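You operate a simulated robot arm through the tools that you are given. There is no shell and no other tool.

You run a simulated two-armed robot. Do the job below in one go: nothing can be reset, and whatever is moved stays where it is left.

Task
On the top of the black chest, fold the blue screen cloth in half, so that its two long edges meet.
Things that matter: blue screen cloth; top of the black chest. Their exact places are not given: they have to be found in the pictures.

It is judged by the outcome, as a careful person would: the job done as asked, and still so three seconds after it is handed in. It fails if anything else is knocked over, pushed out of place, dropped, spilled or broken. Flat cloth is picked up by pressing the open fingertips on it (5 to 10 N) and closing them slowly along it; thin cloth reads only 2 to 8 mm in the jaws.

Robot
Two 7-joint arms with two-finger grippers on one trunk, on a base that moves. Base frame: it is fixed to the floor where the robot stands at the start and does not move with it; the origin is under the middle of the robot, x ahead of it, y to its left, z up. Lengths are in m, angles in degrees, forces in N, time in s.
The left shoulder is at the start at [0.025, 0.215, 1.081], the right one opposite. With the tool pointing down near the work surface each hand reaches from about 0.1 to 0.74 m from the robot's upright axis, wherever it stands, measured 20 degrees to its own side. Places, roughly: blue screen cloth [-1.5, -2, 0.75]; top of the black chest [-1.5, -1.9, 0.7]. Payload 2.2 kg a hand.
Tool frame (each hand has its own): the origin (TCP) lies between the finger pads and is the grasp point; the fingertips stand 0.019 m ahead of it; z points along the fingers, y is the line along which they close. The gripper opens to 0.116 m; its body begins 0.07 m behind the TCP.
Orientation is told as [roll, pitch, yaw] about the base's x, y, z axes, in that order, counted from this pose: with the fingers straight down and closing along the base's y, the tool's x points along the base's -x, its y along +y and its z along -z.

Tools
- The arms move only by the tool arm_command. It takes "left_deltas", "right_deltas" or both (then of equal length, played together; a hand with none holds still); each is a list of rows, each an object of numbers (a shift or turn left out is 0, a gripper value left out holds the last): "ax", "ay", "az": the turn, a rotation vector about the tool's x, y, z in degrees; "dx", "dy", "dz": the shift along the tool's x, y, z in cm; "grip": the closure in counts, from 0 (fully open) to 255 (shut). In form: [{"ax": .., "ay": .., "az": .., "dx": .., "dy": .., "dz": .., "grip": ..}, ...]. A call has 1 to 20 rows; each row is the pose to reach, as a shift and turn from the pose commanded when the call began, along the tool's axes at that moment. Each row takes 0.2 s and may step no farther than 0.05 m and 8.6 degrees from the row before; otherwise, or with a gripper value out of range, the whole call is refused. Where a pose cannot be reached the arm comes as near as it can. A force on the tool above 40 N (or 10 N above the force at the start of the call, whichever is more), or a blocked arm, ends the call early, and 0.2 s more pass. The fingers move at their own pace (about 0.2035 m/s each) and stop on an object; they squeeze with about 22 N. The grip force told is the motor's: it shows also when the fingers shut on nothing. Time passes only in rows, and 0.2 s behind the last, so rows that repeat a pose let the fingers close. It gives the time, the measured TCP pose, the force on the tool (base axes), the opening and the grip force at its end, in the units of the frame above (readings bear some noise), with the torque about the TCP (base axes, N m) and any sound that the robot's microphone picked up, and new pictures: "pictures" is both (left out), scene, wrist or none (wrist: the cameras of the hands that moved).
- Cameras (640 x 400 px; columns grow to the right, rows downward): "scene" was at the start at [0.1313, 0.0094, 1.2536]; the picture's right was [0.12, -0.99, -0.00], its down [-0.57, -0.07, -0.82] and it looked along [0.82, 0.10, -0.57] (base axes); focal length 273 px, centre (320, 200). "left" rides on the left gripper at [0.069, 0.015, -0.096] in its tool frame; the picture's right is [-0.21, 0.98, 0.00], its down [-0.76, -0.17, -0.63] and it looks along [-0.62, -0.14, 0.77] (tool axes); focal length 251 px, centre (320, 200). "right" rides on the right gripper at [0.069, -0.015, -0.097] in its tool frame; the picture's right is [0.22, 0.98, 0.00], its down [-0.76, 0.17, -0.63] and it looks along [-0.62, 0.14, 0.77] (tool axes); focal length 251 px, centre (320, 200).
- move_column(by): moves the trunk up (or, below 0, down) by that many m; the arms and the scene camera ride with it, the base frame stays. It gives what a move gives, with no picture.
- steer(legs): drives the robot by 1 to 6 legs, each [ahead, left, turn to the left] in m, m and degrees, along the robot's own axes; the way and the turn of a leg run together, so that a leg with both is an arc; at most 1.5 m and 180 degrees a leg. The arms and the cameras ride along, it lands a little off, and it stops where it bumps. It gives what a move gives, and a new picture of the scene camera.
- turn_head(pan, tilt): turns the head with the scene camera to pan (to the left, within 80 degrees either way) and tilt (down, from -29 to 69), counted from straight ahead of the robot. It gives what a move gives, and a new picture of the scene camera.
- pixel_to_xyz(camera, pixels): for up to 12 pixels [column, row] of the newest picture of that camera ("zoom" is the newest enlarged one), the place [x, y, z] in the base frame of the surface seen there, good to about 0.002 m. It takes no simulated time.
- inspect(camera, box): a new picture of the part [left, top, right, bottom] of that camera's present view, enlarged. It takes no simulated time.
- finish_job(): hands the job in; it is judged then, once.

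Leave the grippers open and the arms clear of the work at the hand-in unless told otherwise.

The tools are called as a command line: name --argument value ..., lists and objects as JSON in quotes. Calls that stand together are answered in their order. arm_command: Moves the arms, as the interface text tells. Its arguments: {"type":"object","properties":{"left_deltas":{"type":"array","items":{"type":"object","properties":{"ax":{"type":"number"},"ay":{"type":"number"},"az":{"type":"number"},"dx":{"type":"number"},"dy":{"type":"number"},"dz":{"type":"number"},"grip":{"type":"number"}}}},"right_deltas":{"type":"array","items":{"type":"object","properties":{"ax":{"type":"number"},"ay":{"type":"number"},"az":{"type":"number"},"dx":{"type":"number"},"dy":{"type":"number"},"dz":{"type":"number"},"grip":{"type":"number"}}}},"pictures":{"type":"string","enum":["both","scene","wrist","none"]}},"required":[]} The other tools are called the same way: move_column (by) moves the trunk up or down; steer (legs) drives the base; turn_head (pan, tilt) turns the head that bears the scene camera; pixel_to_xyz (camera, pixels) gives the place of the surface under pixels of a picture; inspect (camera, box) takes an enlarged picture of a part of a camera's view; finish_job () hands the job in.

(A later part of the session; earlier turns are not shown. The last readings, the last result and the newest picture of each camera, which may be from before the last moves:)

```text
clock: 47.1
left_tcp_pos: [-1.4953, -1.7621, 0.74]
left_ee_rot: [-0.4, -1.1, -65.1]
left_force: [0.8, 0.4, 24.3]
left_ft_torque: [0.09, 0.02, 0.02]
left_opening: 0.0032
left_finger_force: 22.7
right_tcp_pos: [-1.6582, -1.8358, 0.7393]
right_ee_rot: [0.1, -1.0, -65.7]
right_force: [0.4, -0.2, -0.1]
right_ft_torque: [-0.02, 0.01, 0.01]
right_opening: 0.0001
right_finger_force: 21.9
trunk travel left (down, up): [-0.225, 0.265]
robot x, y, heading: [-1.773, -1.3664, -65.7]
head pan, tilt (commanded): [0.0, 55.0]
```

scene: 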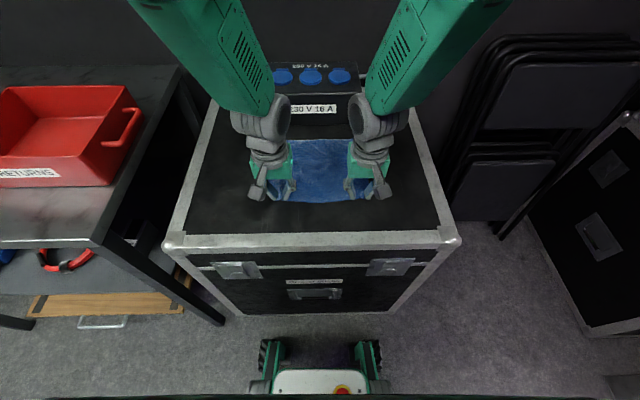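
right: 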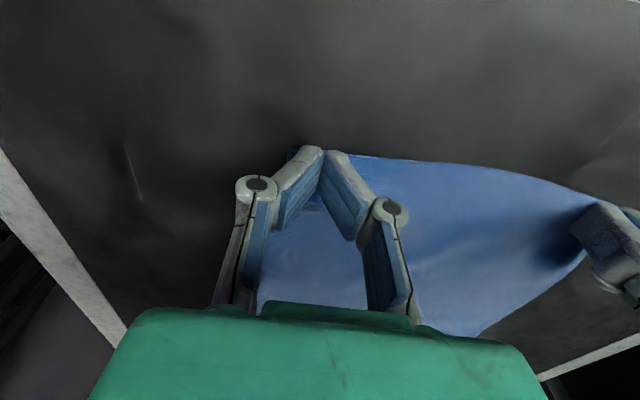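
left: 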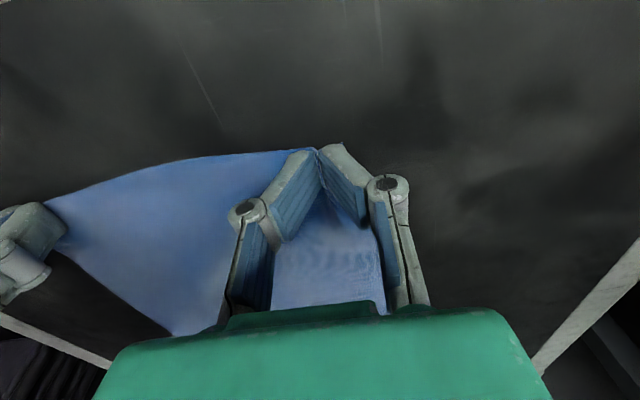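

Left holds cloth (3.2 mm, 22.7 N). The right closed on nothing (0.1 mm) – it slipped. I ease the left's pressing force by 1.5 mm, lift the right 1 cm, reopen it to 3.5 cm, and look.

arm_command --left_deltas '[{"dz": -0.08}, {"dz": -0.15}, {"dz": -0.15}, {"dz": -0.15}]' --right_deltas '[{"dz": -0.5, "grip": 255}, {"dz": -1.0, "grip": 220}, {"dz": -1.0, "grip": 178}, {"dz": -1.0, "grip": 178}]' --pictures "wrist"

inspect --camera "right" --box '[200, 100, 440, 250]'

```text
clock: 48.1
left_tcp_pos: [-1.4944, -1.761, 0.7396]
left_ee_rot: [-0.3, -1.0, -65.1]
left_force: [-0.9, -2.5, 16.7]
left_ft_torque: [-0.01, 0.01, 0.02]
left_opening: 0.0032
left_finger_force: 21.5
right_tcp_pos: [-1.6562, -1.8367, 0.7506]
right_ee_rot: [0.1, -1.1, -65.7]
right_force: [0.0, -0.4, 0.5]
right_ft_torque: [-0.03, 0.0, 0.02]
right_opening: 0.0353
right_finger_force: 0.0
trunk travel left (down, up): [-0.225, 0.265]
robot x, y, heading: [-1.7683, -1.3701, -65.7]
head pan, tilt (commanded): [0.0, 55.0]
```

right: 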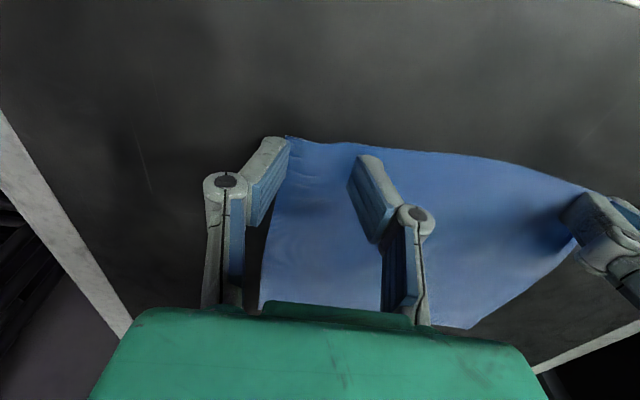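
left: 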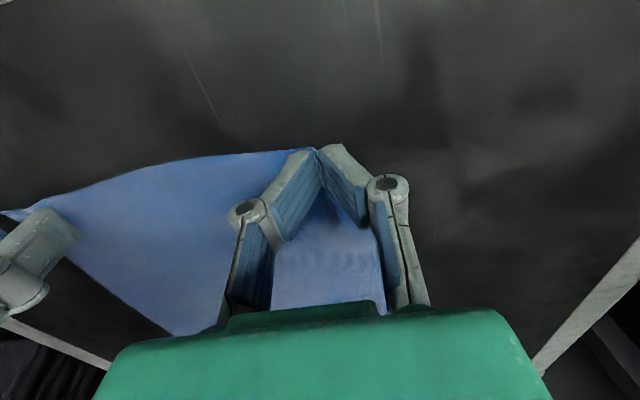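

```text
2.67 times, centred on (320, 175) of right
```

zoom: 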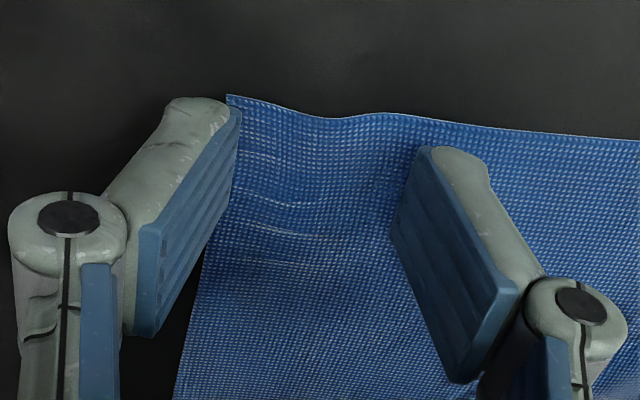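

The right corner of the cloth has been dragged inward; the outer finger now stands off the cloth. I measure the corner and edge places.

pixel_to_xyz --camera "zoom" --pixels '[[231, 98], [290, 112], [350, 116], [410, 116], [470, 122], [560, 132], [198, 290], [183, 370], [300, 180]]'

```text
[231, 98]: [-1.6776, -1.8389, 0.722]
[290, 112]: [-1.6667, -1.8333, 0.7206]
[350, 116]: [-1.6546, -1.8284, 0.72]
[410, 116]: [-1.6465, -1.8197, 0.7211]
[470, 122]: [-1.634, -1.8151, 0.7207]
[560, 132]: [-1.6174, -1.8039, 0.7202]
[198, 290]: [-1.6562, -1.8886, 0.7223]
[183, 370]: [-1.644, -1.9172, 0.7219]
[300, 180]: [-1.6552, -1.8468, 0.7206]
```

Right corner is now at v -0.111. I shift the right hand 1 cm inward, then lower onto the cloth with a firmer press.

arm_command --right_deltas '[{"dy": 0.5, "dz": 0, "grip": 180}, {"dy": 1.0, "dz": 0.3, "grip": 180}, {"dy": 1.0, "dz": 0.6, "grip": 180}, {"dy": 1.0, "dz": 0.9, "grip": 180}, {"dy": 1.0, "dz": 1.0, "grip": 180}, {"dy": 1.0, "dz": 1.0, "grip": 180}]' --pictures "wrist"

inspect --camera "right" --box '[200, 100, 440, 250]'

```text
clock: 49.5
left_tcp_pos: [-1.4932, -1.7626, 0.7412]
left_ee_rot: [-0.4, -1.1, -65.1]
left_force: [-0.4, 0.3, 0.0]
left_ft_torque: [0.0, 0.0, 0.04]
left_opening: 0.0033
left_finger_force: 22.0
right_tcp_pos: [-1.6483, -1.8364, 0.7413]
right_ee_rot: [0.5, -1.1, -66.1]
right_force: [1.4, -0.4, 10.6]
right_ft_torque: [0.08, -0.02, 0.02]
right_opening: 0.0349
right_finger_force: 0.1
trunk travel left (down, up): [-0.225, 0.265]
robot x, y, heading: [-1.7682, -1.3667, -65.5]
head pan, tilt (commanded): [0.0, 55.0]
```

right: 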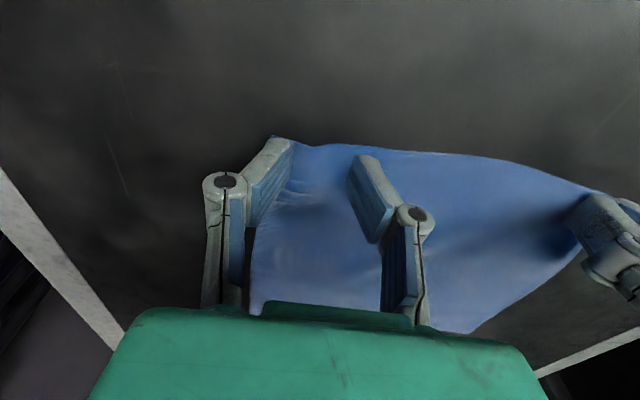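

```text
2.67 times, centred on (320, 175) of right
```

zoom: 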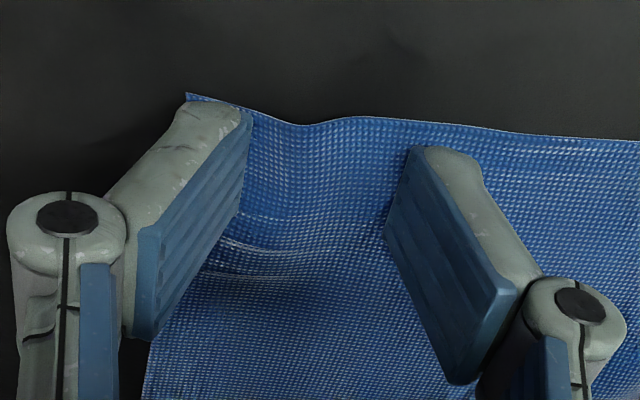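

Right presses 10.6 N with both fingers on the cloth, a wrinkle already starting between. I close slowly, easing down slightly.

arm_command --right_deltas '[{"dz": 0, "grip": 184}, {"dz": 0, "grip": 188}, {"dz": 0, "grip": 192}, {"dz": 0.02, "grip": 196}, {"dz": 0.02, "grip": 200}, {"dz": 0.02, "grip": 204}, {"dz": 0.04, "grip": 208}, {"dz": 0.04, "grip": 212}, {"dz": 0.04, "grip": 216}]' --pictures "wrist"

inspect --camera "right" --box '[220, 120, 420, 245]'

```text
clock: 51.5
left_tcp_pos: [-1.4928, -1.761, 0.7405]
left_ee_rot: [-0.4, -1.2, -65.2]
left_force: [-3.9, -1.5, 1.3]
left_ft_torque: [-0.01, 0.08, 0.04]
left_opening: 0.0032
left_finger_force: 21.5
right_tcp_pos: [-1.6474, -1.8358, 0.7405]
right_ee_rot: [0.5, -1.1, -66.2]
right_force: [3.6, 1.6, 13.8]
right_ft_torque: [0.22, -0.05, -0.04]
right_opening: 0.0163
right_finger_force: 0.2
trunk travel left (down, up): [-0.225, 0.265]
robot x, y, heading: [-1.77, -1.3665, -65.8]
head pan, tilt (commanded): [0.0, 55.0]
```

right: 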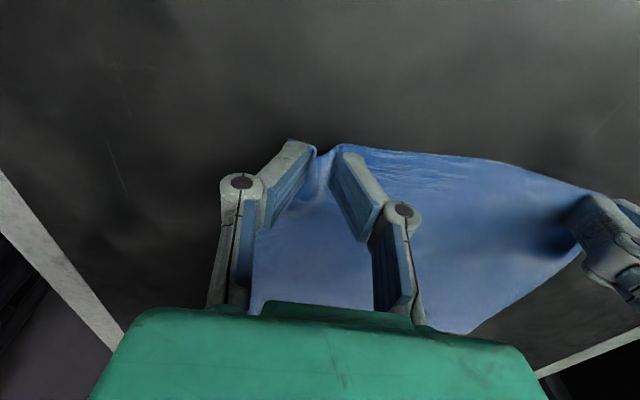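

```text
3.20 times, centred on (320, 182) of right
```

zoom: 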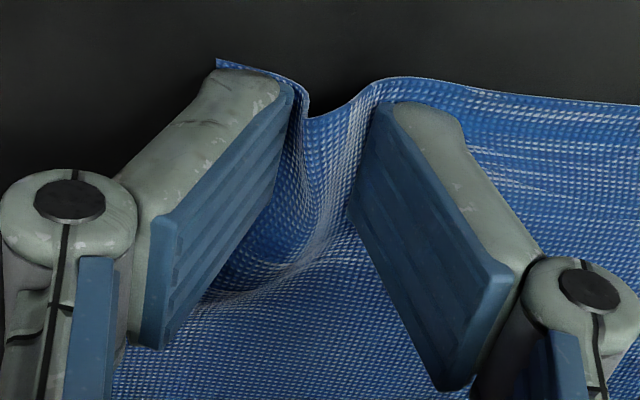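

A good ridge is standing between the right fingers now (13.8 N press). The cloth between hands is getting taut, so I drift the right hand 3 mm inward while closing the rest.

arm_command --right_deltas '[{"dy": 0.05, "dz": 0, "grip": 219}, {"dy": 0.1, "dz": 0, "grip": 222}, {"dy": 0.15, "dz": 0, "grip": 225}, {"dy": 0.2, "dz": 0.0, "grip": 228}, {"dy": 0.25, "dz": 0.02, "grip": 231}, {"dy": 0.3, "dz": 0.02, "grip": 234}, {"dy": 0.3, "dz": 0.02, "grip": 238}, {"dy": 0.3, "dz": 0.02, "grip": 242}, {"dy": 0.3, "dz": 0.02, "grip": 247}, {"dy": 0.3, "dz": 0.02, "grip": 255}, {"dy": 0.3, "dz": 0.02, "grip": 255}, {"dy": 0.3, "dz": 0.02, "grip": 255}]' --pictures "wrist"

inspect --camera "right" --box '[220, 120, 420, 245]'

```text
clock: 54.1
left_tcp_pos: [-1.4928, -1.7636, 0.741]
left_ee_rot: [-0.4, -1.1, -65.1]
left_force: [-2.0, -0.1, 2.3]
left_ft_torque: [0.01, 0.03, -0.02]
left_opening: 0.0035
left_finger_force: 22.2
right_tcp_pos: [-1.6464, -1.8367, 0.7422]
right_ee_rot: [0.5, -1.2, -66.5]
right_force: [1.1, 1.0, -0.6]
right_ft_torque: [0.01, -0.01, -0.06]
right_opening: 0.0031
right_finger_force: 22.1
trunk travel left (down, up): [-0.225, 0.265]
robot x, y, heading: [-1.772, -1.3699, -65.8]
head pan, tilt (commanded): [0.0, 55.0]
```

right: 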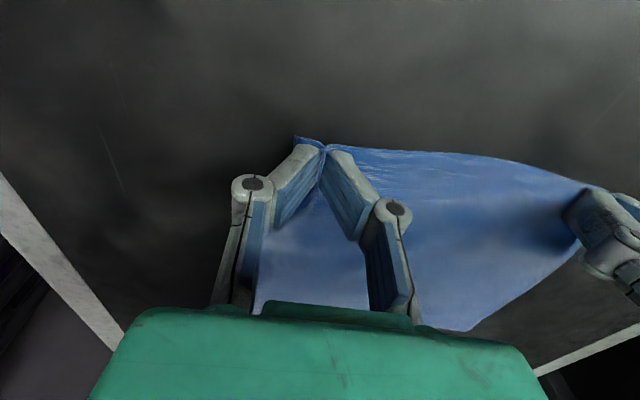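

```text
3.20 times, centred on (320, 182) of right
```

zoom: 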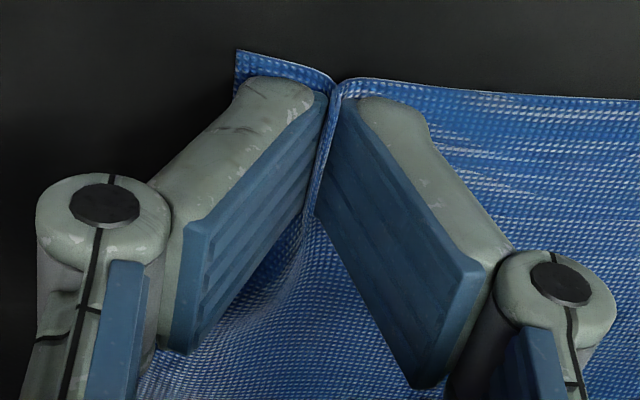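

Both jaws now hold cloth (3.5 mm and 3.1 mm, 22 N). The pinch, though, reaches ~2 cm in from the edge, which would leave the edge turned under after the fold. I loosen slightly (≈8 mm), slide both hands ~1.2 cm toward me so that only the outermost strip stays between the pads, and look.

arm_command --left_deltas '[{"grip": 240}, {"grip": 238}, {"dx": 0.2, "grip": 238}, {"dx": 0.4, "grip": 238}, {"dx": 0.6, "grip": 238}, {"dx": 0.8, "grip": 238}, {"dx": 1.0, "grip": 238}, {"dx": 1.1, "grip": 238}]' --right_deltas '[{"grip": 240}, {"grip": 238}, {"dx": 0.2, "grip": 238}, {"dx": 0.4, "grip": 238}, {"dx": 0.6, "grip": 238}, {"dx": 0.8, "grip": 238}, {"dx": 1.0, "grip": 238}, {"dx": 1.2, "grip": 238}]' --pictures "wrist"

inspect --camera "right" --box '[220, 120, 420, 245]'

inspect --camera "left" --box '[220, 120, 420, 245]'

```text
clock: 55.9
left_tcp_pos: [-1.4983, -1.7503, 0.7394]
left_ee_rot: [-0.6, -0.8, -64.8]
left_force: [-1.0, -0.7, 10.2]
left_ft_torque: [-0.02, 0.04, 0.02]
left_opening: 0.0086
left_finger_force: 0.1
right_tcp_pos: [-1.6528, -1.8225, 0.7385]
right_ee_rot: [0.6, -0.7, -66.8]
right_force: [1.8, 0.6, 23.9]
right_ft_torque: [0.07, 0.09, 0.0]
right_opening: 0.0076
right_finger_force: 10.2
trunk travel left (down, up): [-0.225, 0.265]
robot x, y, heading: [-1.7713, -1.3649, -65.5]
head pan, tilt (commanded): [0.0, 55.0]
```

right: 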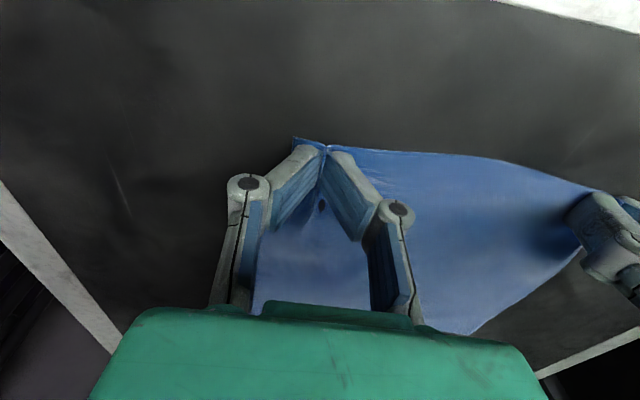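
left: 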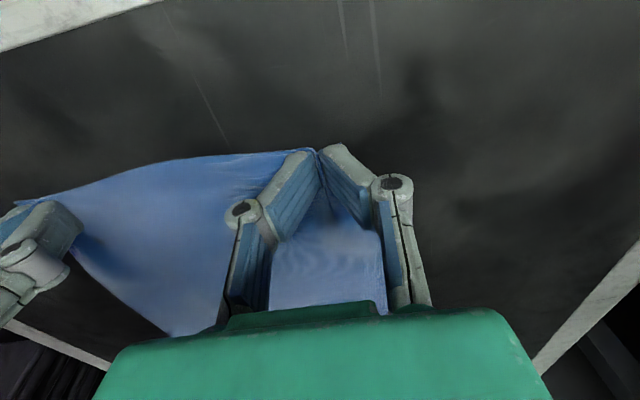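

```text
3.20 times, centred on (320, 182) of right
```

zoom: 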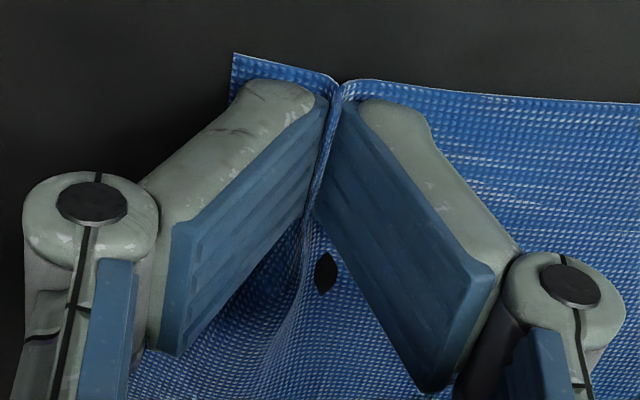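

```text
3.20 times, centred on (320, 182) of left
```

zoom: 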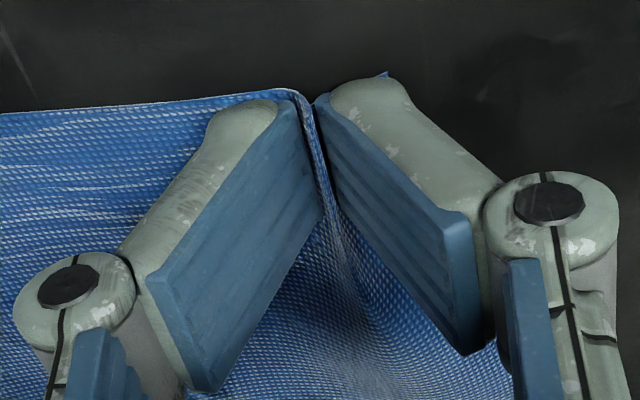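

The cloth was dragged along (press too high: 10 N and 24 N). I raise both hands ~3 mm so that the tips only confine the ridge, and check before sliding again.

arm_command --left_deltas '[{"dz": -0.12}, {"dz": -0.25}, {"dz": -0.25}]' --right_deltas '[{"dz": -0.15}, {"dz": -0.3}, {"dz": -0.3}]' --pictures "both"

inspect --camera "scene" --box '[220, 115, 420, 240]'

```text
clock: 56.7
left_tcp_pos: [-1.4979, -1.7511, 0.7405]
left_ee_rot: [-0.6, -0.7, -64.8]
left_force: [-0.2, 1.2, 5.3]
left_ft_torque: [0.06, 0.03, 0.03]
left_opening: 0.0074
left_finger_force: 0.0
right_tcp_pos: [-1.6545, -1.8234, 0.7407]
right_ee_rot: [0.6, -0.5, -66.7]
right_force: [0.2, 1.1, 2.6]
right_ft_torque: [-0.01, 0.01, 0.02]
right_opening: 0.0073
right_finger_force: 0.0
trunk travel left (down, up): [-0.225, 0.265]
robot x, y, heading: [-1.7717, -1.3685, -65.5]
head pan, tilt (commanded): [0.0, 55.0]
```

scene: 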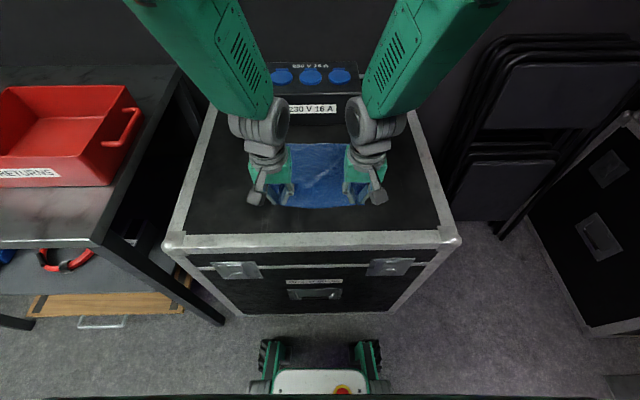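
right: 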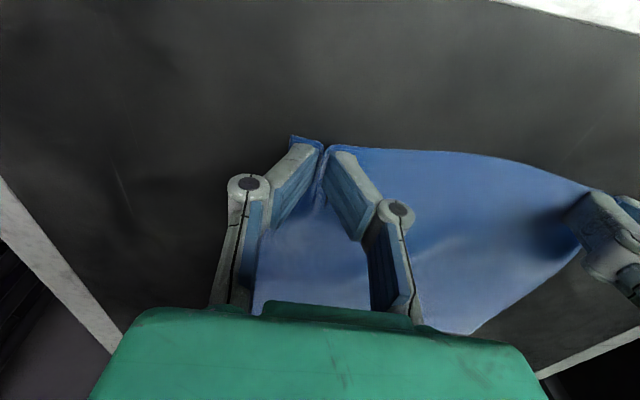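
left: 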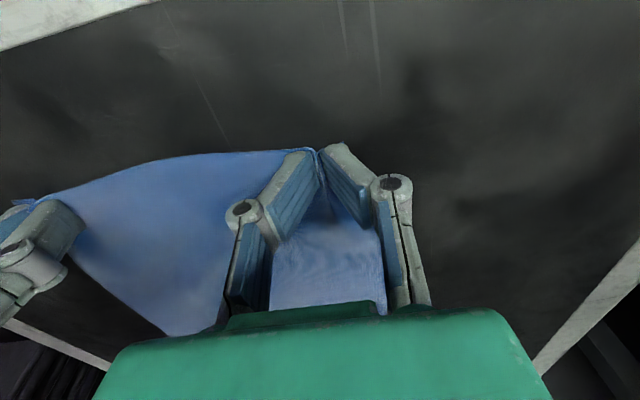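

```text
3.20 times, centred on (320, 178) of scene
```

zoom: 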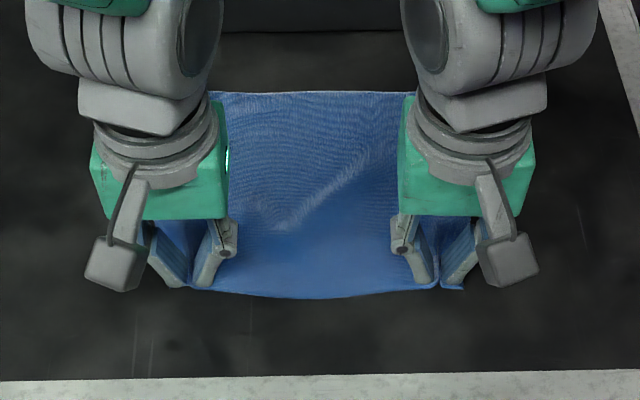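

The cloth moved ~1.3 cm toward me as a whole, which gives more room from the box. Now with nearly no press (raise left 1.5 mm, right 1 mm more), I slide the hands another 1 cm toward me along the ridge.

arm_command --left_deltas '[{"dz": -0.15}, {"dz": -0.2, "dx": 0.2}, {"dz": -0.2, "dx": 0.4}, {"dz": -0.2, "dx": 0.6}, {"dz": -0.2, "dx": 0.8}, {"dz": -0.2, "dx": 1.0}, {"dz": -0.2, "dx": 1.0}]' --right_deltas '[{"dz": -0.1}, {"dz": -0.15, "dx": 0.2}, {"dz": -0.15, "dx": 0.4}, {"dz": -0.15, "dx": 0.6}, {"dz": -0.15, "dx": 0.8}, {"dz": -0.15, "dx": 1.0}, {"dz": -0.15, "dx": 1.0}]' --pictures "wrist"

inspect --camera "right" --box '[220, 120, 420, 245]'

inspect --camera "left" --box '[220, 120, 420, 245]'

```text
clock: 58.3
left_tcp_pos: [-1.5005, -1.7403, 0.7396]
left_ee_rot: [-0.6, -0.4, -64.5]
left_force: [0.7, -0.4, 1.3]
left_ft_torque: [-0.02, -0.02, 0.01]
left_opening: 0.008
left_finger_force: 0.1
right_tcp_pos: [-1.6581, -1.8153, 0.7408]
right_ee_rot: [0.7, -0.3, -66.9]
right_force: [-0.2, -0.2, 2.4]
right_ft_torque: [0.0, 0.02, 0.01]
right_opening: 0.0078
right_finger_force: 0.0
trunk travel left (down, up): [-0.225, 0.265]
robot x, y, heading: [-1.7679, -1.3688, -65.5]
head pan, tilt (commanded): [0.0, 55.0]
```

right: 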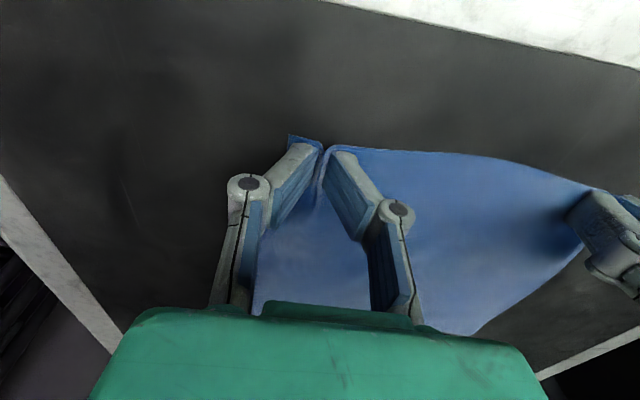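
left: 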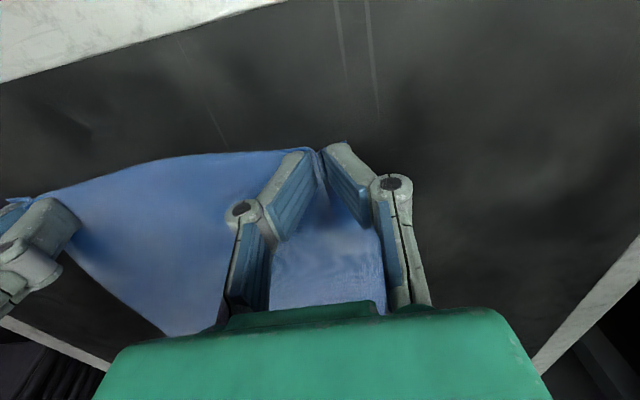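

```text
3.20 times, centred on (320, 182) of right
```

zoom: 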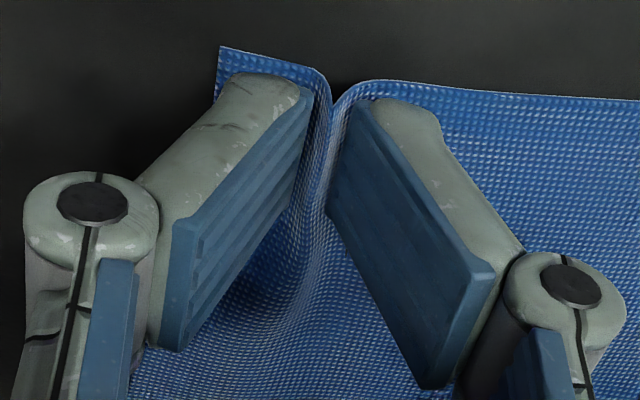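

```text
3.20 times, centred on (320, 182) of left
```

zoom: 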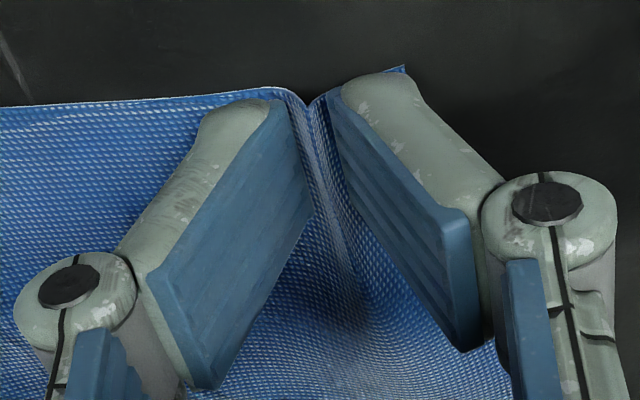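

The light cloth simply follows the hands (now front edge ≈ u 0.443). So instead I spread the fingers while lightly pressing, to flatten the ridges again, then re-pinch right at the edge.

arm_command --left_deltas '[{"grip": 230}, {"grip": 222}, {"grip": 214}, {"grip": 206}, {"grip": 198}, {"grip": 190}, {"grip": 182}, {"grip": 178}]' --right_deltas '[{"grip": 230}, {"grip": 222}, {"grip": 214}, {"grip": 206}, {"grip": 198}, {"grip": 190}, {"grip": 182}, {"grip": 178}]' --pictures "wrist"

```text
clock: 60.1
left_tcp_pos: [-1.5005, -1.7425, 0.7434]
left_ee_rot: [-0.9, -0.8, -64.4]
left_force: [-0.3, 0.3, 0.5]
left_ft_torque: [-0.02, 0.02, 0.02]
left_opening: 0.0352
left_finger_force: 0.1
right_tcp_pos: [-1.6563, -1.816, 0.7444]
right_ee_rot: [1.1, -0.7, -66.9]
right_force: [-0.4, -0.6, 0.5]
right_ft_torque: [-0.01, -0.02, 0.01]
right_opening: 0.035
right_finger_force: 0.1
trunk travel left (down, up): [-0.225, 0.265]
robot x, y, heading: [-1.7692, -1.3694, -65.6]
head pan, tilt (commanded): [0.0, 55.0]
```

right: 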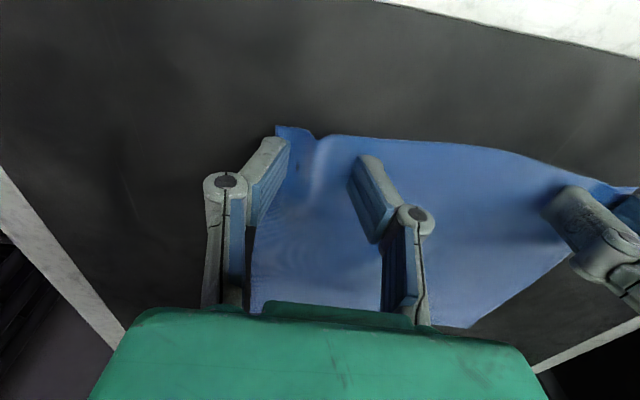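
left: 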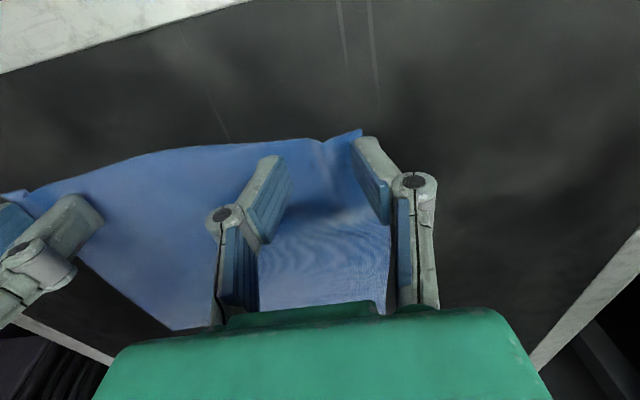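

Ridges opened out with a slight crease remaining. I lift 6 mm and move both hands 1.0 cm toward me, then measure the edge.

arm_command --left_deltas '[{"dz": -0.3}, {"dz": -0.6}, {"dz": -0.6, "dx": 0.5}, {"dz": -0.6, "dx": 1.0}, {"dz": -0.6, "dx": 1.0}]' --right_deltas '[{"dz": -0.3}, {"dz": -0.6}, {"dz": -0.6, "dx": 0.5}, {"dz": -0.6, "dx": 1.0}, {"dz": -0.6, "dx": 1.0}]' --pictures "wrist"

inspect --camera "left" --box '[200, 100, 440, 250]'

pixel_to_xyz --camera "left" --pixels '[[355, 143], [340, 150], [325, 152], [310, 150], [290, 152], [240, 158], [200, 162], [360, 180], [380, 250], [385, 300]]'

inspect --camera "right" --box '[200, 100, 440, 250]'

```text
clock: 61.3
left_tcp_pos: [-1.5026, -1.7299, 0.7453]
left_ee_rot: [-0.8, 0.0, -64.1]
left_force: [0.4, 0.1, 0.5]
left_ft_torque: [0.01, 0.04, 0.01]
left_opening: 0.0351
left_finger_force: 0.0
right_tcp_pos: [-1.6643, -1.8059, 0.7448]
right_ee_rot: [0.9, 0.0, -67.1]
right_force: [0.4, -0.4, 0.1]
right_ft_torque: [-0.02, 0.02, 0.03]
right_opening: 0.035
right_finger_force: 0.0
trunk travel left (down, up): [-0.225, 0.265]
robot x, y, heading: [-1.7662, -1.3696, -65.4]
head pan, tilt (commanded): [0.0, 55.0]
```

right: 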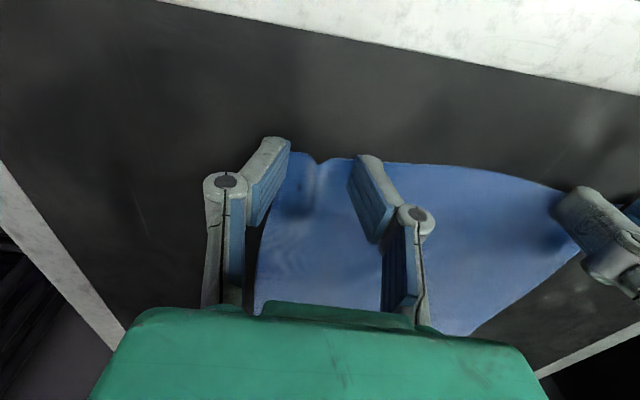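
left: 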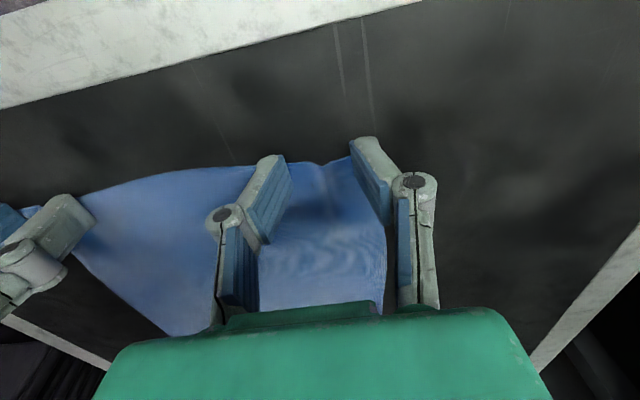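

```text
2.67 times, centred on (320, 175) of left
```

zoom: 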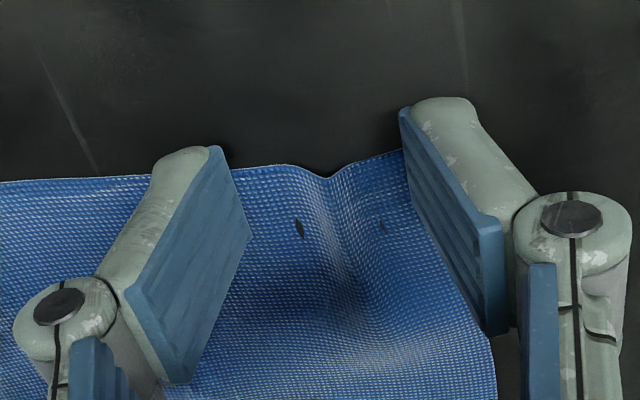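

```text
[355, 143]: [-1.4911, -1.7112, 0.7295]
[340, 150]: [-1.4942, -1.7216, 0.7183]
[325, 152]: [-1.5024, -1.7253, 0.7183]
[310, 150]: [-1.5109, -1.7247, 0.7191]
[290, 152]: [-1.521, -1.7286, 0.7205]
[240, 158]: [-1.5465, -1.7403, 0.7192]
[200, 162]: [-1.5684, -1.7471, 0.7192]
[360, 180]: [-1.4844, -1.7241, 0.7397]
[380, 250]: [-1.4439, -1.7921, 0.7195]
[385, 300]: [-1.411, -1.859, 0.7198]
```

```text
2.67 times, centred on (320, 175) of right
```

zoom: 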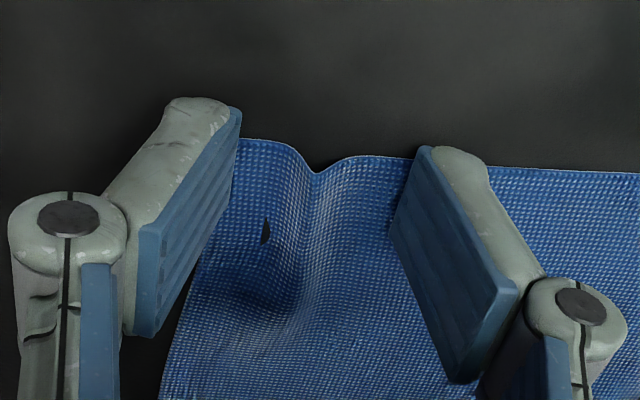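

I can see the edges: finger near faces now stick out ~7 mm past the edge, so ~14 mm would still be pinched. Query the right edge points to place the hand well.

pixel_to_xyz --camera "zoom" --pixels '[[245, 141], [275, 146], [315, 173], [360, 156], [405, 158], [520, 170], [600, 172], [222, 215], [190, 300], [165, 380]]'

```text
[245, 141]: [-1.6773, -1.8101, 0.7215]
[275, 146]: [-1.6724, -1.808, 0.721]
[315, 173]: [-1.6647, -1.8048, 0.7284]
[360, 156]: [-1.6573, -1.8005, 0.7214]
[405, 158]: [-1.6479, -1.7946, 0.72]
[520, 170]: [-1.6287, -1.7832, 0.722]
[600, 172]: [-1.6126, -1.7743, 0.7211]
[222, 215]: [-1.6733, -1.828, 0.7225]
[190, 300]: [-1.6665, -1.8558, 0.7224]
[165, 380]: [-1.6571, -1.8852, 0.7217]
```

Right corner is at v≈-0.100, edge u≈0.441; left edge u≈0.435. I shift: left 0.9 cm toward me and 0.9 cm inward; right 0.75 cm toward me and 1.3 cm inward, jaws 3 cm, then lower to contact.

arm_command --left_deltas '[{"dz": -0.4, "grip": 189}, {"dz": -0.4, "dx": 0.5, "dy": -0.5, "grip": 189}, {"dz": -0.4, "dx": 0.9, "dy": -0.9, "grip": 189}, {"dz": 0, "dx": 0.9, "dy": -0.9, "grip": 189}, {"dz": 0.2, "dx": 0.9, "dy": -0.9, "grip": 189}, {"dz": 0.2, "dx": 0.9, "dy": -0.9, "grip": 189}]' --right_deltas '[{"dz": -0.4, "grip": 189}, {"dz": -0.4, "dx": 0.4, "dy": 0.6, "grip": 189}, {"dz": -0.4, "dx": 0.75, "dy": 1.3, "grip": 189}, {"dz": 0, "dx": 0.75, "dy": 1.3, "grip": 189}, {"dz": 0.2, "dx": 0.75, "dy": 1.3, "grip": 189}, {"dz": 0.2, "dx": 0.75, "dy": 1.3, "grip": 189}]' --pictures "wrist"

inspect --camera "left" --box '[200, 100, 440, 250]'

inspect --camera "right" --box '[200, 100, 440, 250]'

```text
clock: 62.7
left_tcp_pos: [-1.5165, -1.7307, 0.7479]
left_ee_rot: [-1.3, -0.4, -64.0]
left_force: [-0.3, -0.9, -0.5]
left_ft_torque: [0.03, 0.01, 0.0]
left_opening: 0.0301
left_finger_force: 0.1
right_tcp_pos: [-1.651, -1.7959, 0.7465]
right_ee_rot: [1.3, -0.6, -67.1]
right_force: [0.0, -0.7, 0.3]
right_ft_torque: [0.05, 0.01, 0.01]
right_opening: 0.0301
right_finger_force: 0.1
trunk travel left (down, up): [-0.225, 0.265]
robot x, y, heading: [-1.7681, -1.3672, -65.7]
head pan, tilt (commanded): [0.0, 55.0]
```

right: 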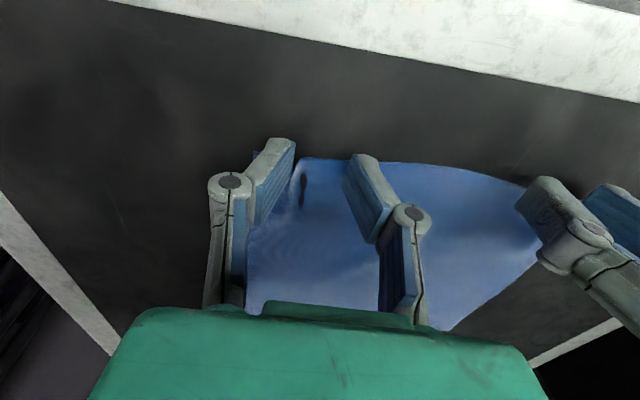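
left: 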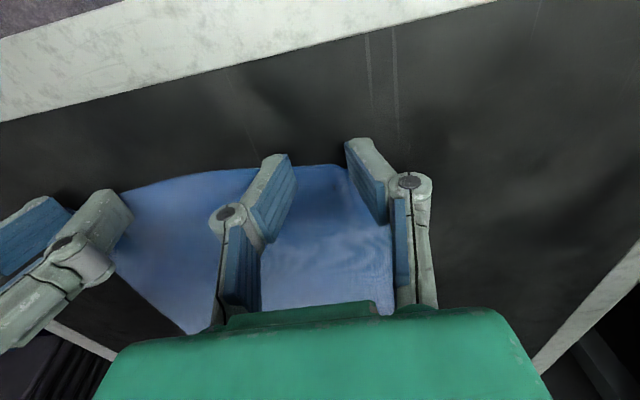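

```text
2.67 times, centred on (320, 175) of left
```

zoom: 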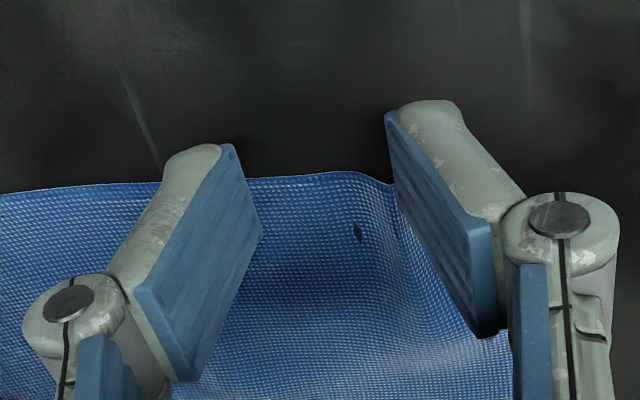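

```text
2.67 times, centred on (320, 175) of right
```

zoom: 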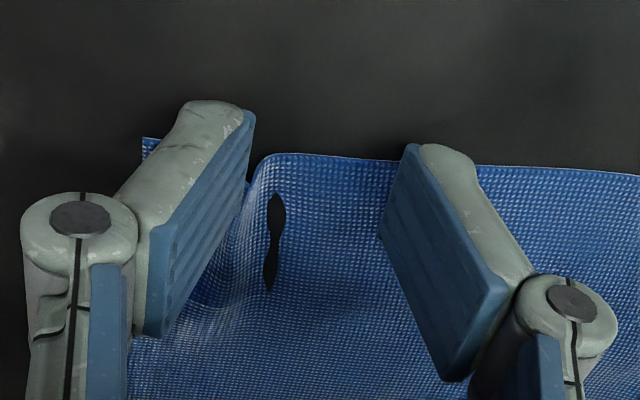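

Both outer fingers now sit on the cloth near the corners, with ~11-14 mm overlap in depth. I back off a bit more (left 2 mm, right 5 mm) and lower to press.

arm_command --left_deltas '[{"dx": 0.2, "dz": 0.2}, {"dx": 0.2, "dz": 0.4}, {"dx": 0.2, "dz": 0.6}, {"dx": 0.2, "dz": 0.75}, {"dx": 0.2, "dz": 0.75}]' --right_deltas '[{"dx": 0.25, "dz": 0.1}, {"dx": 0.5, "dz": 0.3}, {"dx": 0.5, "dz": 0.5}, {"dx": 0.5, "dz": 0.6}, {"dx": 0.5, "dz": 0.6}]' --pictures "none"

```text
clock: 63.9
left_tcp_pos: [-1.5162, -1.7321, 0.7439]
left_ee_rot: [-1.4, -1.2, -64.1]
left_force: [-0.5, -0.1, 0.2]
left_ft_torque: [0.0, 0.02, 0.01]
left_opening: 0.0302
left_finger_force: 0.2
right_tcp_pos: [-1.6524, -1.7936, 0.746]
right_ee_rot: [1.3, -0.9, -67.2]
right_force: [-0.6, -0.1, 0.0]
right_ft_torque: [0.01, -0.02, 0.02]
right_opening: 0.0299
right_finger_force: 0.1
trunk travel left (down, up): [-0.225, 0.265]
robot x, y, heading: [-1.7698, -1.3661, -65.6]
head pan, tilt (commanded): [0.0, 55.0]
```

The hands stopped ~4-5 mm short of the commanded depth, perhaps just lag. I repeat a further small descent with a longer hold to see.

arm_command --left_deltas '[{"dz": 0.1}, {"dz": 0.1}, {"dz": 0.1}, {"dz": 0.1}]' --right_deltas '[{"dz": 0.2}, {"dz": 0.2}, {"dz": 0.2}, {"dz": 0.2}]' --pictures "none"

```text
clock: 64.9
left_tcp_pos: [-1.5142, -1.7293, 0.7404]
left_ee_rot: [-1.1, -0.9, -64.0]
left_force: [0.7, -1.9, 3.2]
left_ft_torque: [-0.02, -0.11, -0.02]
left_opening: 0.0299
left_finger_force: 0.0
right_tcp_pos: [-1.6517, -1.7937, 0.7434]
right_ee_rot: [1.1, -1.1, -67.3]
right_force: [-0.1, 0.0, 0.2]
right_ft_torque: [0.01, -0.01, 0.01]
right_opening: 0.03
right_finger_force: 0.0
trunk travel left (down, up): [-0.225, 0.265]
robot x, y, heading: [-1.7712, -1.3637, -65.7]
head pan, tilt (commanded): [0.0, 55.0]
```

Left touches with 3.2 N; right is still 2-3 mm above. Lower the right more and the left slightly.

arm_command --left_deltas '[{"dz": 0.1}, {"dz": 0.15}, {"dz": 0.15}, {"dz": 0.15}]' --right_deltas '[{"dz": 0.15}, {"dz": 0.3}, {"dz": 0.4}, {"dz": 0.4}]' --pictures "none"

```text
clock: 65.9
left_tcp_pos: [-1.5154, -1.7287, 0.7404]
left_ee_rot: [-1.1, -1.0, -64.1]
left_force: [0.3, -0.6, 6.6]
left_ft_torque: [-0.03, -0.06, 0.03]
left_opening: 0.0311
left_finger_force: 0.0
right_tcp_pos: [-1.6514, -1.7924, 0.741]
right_ee_rot: [1.2, -1.2, -67.1]
right_force: [-1.1, 0.3, 9.1]
right_ft_torque: [0.0, -0.06, 0.01]
right_opening: 0.0254
right_finger_force: 4.5
trunk travel left (down, up): [-0.225, 0.265]
robot x, y, heading: [-1.7683, -1.3662, -65.6]
head pan, tilt (commanded): [0.0, 55.0]
```

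Left 6.6 N, right 9.1 N. I press the left a touch more and close both slowly to about half, then look.

arm_command --left_deltas '[{"dz": 0.04, "grip": 192}, {"dz": 0.06, "grip": 195}, {"dz": 0.06, "grip": 198}, {"dz": 0.06, "grip": 202}, {"dz": 0.06, "grip": 206}, {"dz": 0.08, "grip": 210}, {"dz": 0.08, "grip": 214}, {"dz": 0.08, "grip": 218}]' --right_deltas '[{"dz": 0.0, "grip": 192}, {"dz": 0.02, "grip": 195}, {"dz": 0.02, "grip": 198}, {"dz": 0.02, "grip": 202}, {"dz": 0.04, "grip": 206}, {"dz": 0.04, "grip": 210}, {"dz": 0.04, "grip": 214}, {"dz": 0.04, "grip": 218}]' --pictures "wrist"

inspect --camera "left" --box '[220, 120, 420, 245]'

inspect --camera "right" --box '[220, 120, 420, 245]'

```text
clock: 67.7
left_tcp_pos: [-1.5162, -1.7293, 0.7408]
left_ee_rot: [-1.1, -0.9, -64.0]
left_force: [0.5, -0.2, 1.1]
left_ft_torque: [0.03, 0.0, -0.01]
left_opening: 0.0126
left_finger_force: 3.7
right_tcp_pos: [-1.6527, -1.7914, 0.7384]
right_ee_rot: [1.1, -0.9, -67.1]
right_force: [-0.4, 0.1, 9.7]
right_ft_torque: [0.0, -0.01, 0.0]
right_opening: 0.019
right_finger_force: 0.1
trunk travel left (down, up): [-0.225, 0.265]
robot x, y, heading: [-1.7701, -1.3672, -65.7]
head pan, tilt (commanded): [0.0, 55.0]
```

right: 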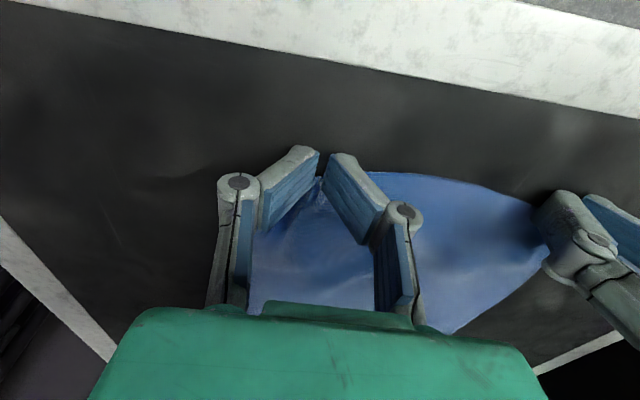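
left: 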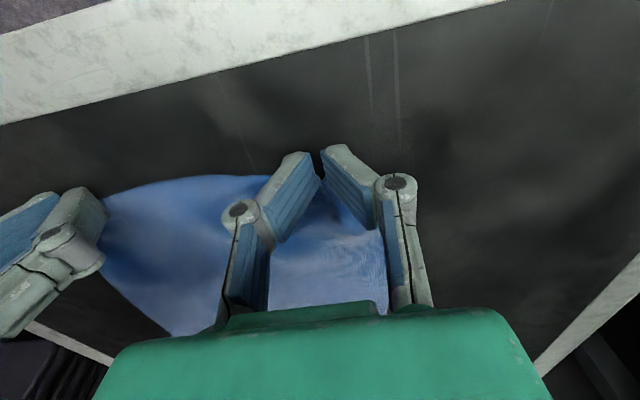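

```text
3.20 times, centred on (320, 182) of left
```

zoom: 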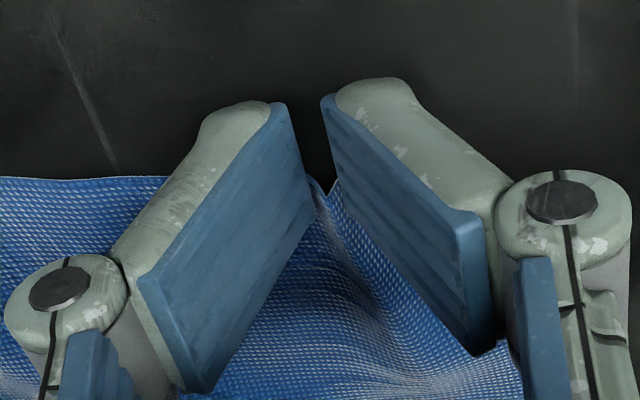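

```text
3.20 times, centred on (320, 182) of right
```

zoom: 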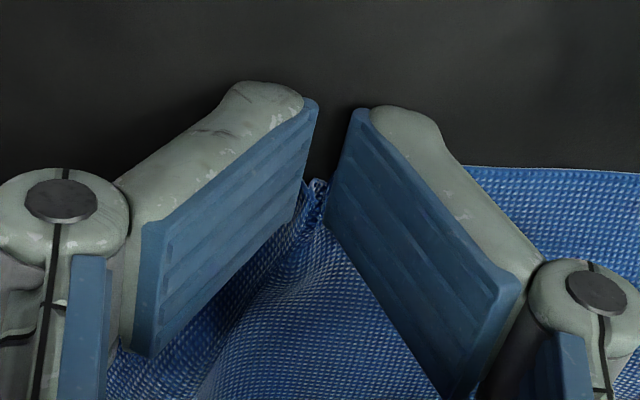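

Only ~5 mm of the edge is between the pads now, with a ridge present on both. I keep closing gently with a bit more press on the left.

arm_command --left_deltas '[{"dz": 0.06, "grip": 220}, {"dz": 0.1, "grip": 223}, {"dz": 0.12, "grip": 226}, {"dz": 0.12, "grip": 230}, {"dz": 0.14, "grip": 234}, {"dz": 0.14, "grip": 238}, {"dz": 0.14, "grip": 243}, {"dz": 0.14, "grip": 249}, {"dz": 0.14, "grip": 255}, {"dz": 0.14, "grip": 255}, {"dz": 0.14, "grip": 255}]' --right_deltas '[{"dz": 0.02, "grip": 220}, {"dz": 0.02, "grip": 223}, {"dz": 0.04, "grip": 226}, {"dz": 0.04, "grip": 230}, {"dz": 0.06, "grip": 234}, {"dz": 0.06, "grip": 238}, {"dz": 0.06, "grip": 243}, {"dz": 0.06, "grip": 249}, {"dz": 0.06, "grip": 255}, {"dz": 0.06, "grip": 255}, {"dz": 0.06, "grip": 255}]' --pictures "wrist"

inspect --camera "left" --box '[220, 120, 420, 245]'

inspect --camera "right" --box '[220, 120, 420, 245]'

```text
clock: 70.1
left_tcp_pos: [-1.5164, -1.7308, 0.7394]
left_ee_rot: [-1.1, -1.3, -64.2]
left_force: [-0.9, -3.3, 19.4]
left_ft_torque: [-0.13, -0.14, -0.02]
left_opening: 0.0025
left_finger_force: 22.0
right_tcp_pos: [-1.653, -1.7924, 0.7407]
right_ee_rot: [1.2, -1.4, -66.9]
right_force: [1.7, 0.1, 26.9]
right_ft_torque: [-0.16, -0.09, 0.01]
right_opening: 0.0032
right_finger_force: 21.6
trunk travel left (down, up): [-0.225, 0.265]
robot x, y, heading: [-1.7725, -1.366, -65.4]
head pan, tilt (commanded): [0.0, 55.0]
```

right: 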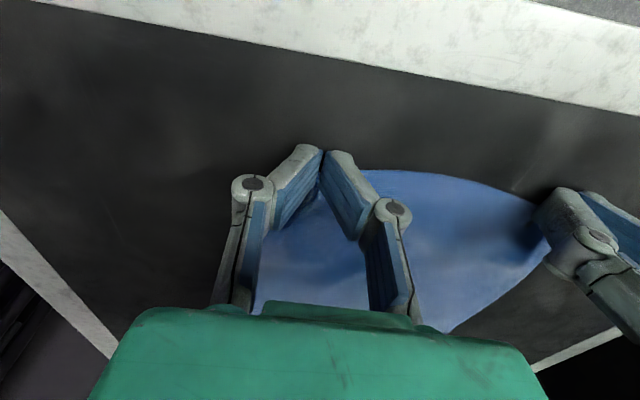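
left: 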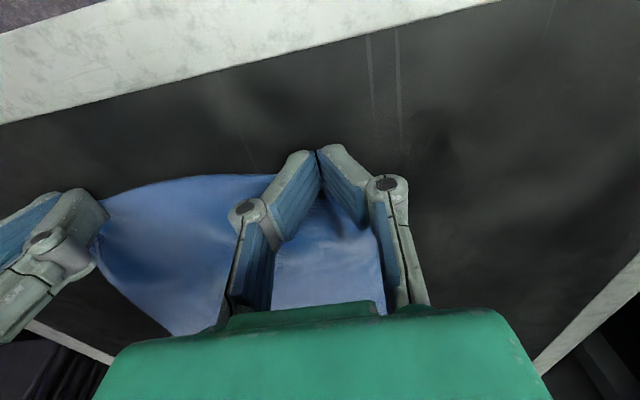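

```text
3.20 times, centred on (320, 182) of left
```

zoom: 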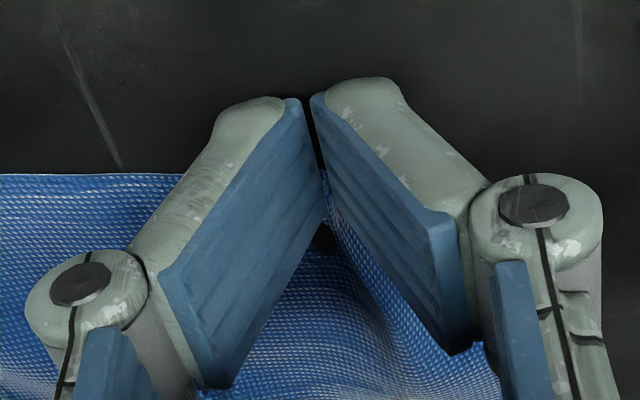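

```text
3.20 times, centred on (320, 182) of right
```

zoom: 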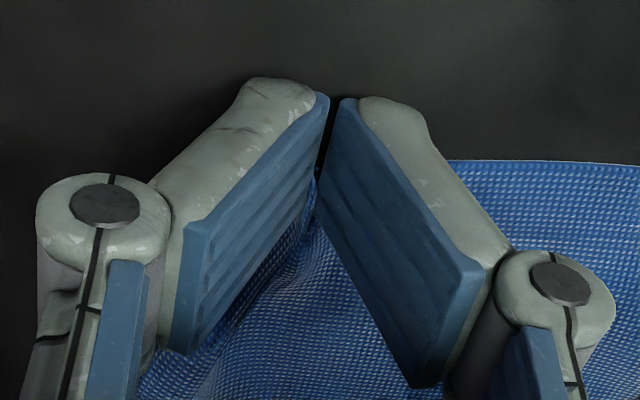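

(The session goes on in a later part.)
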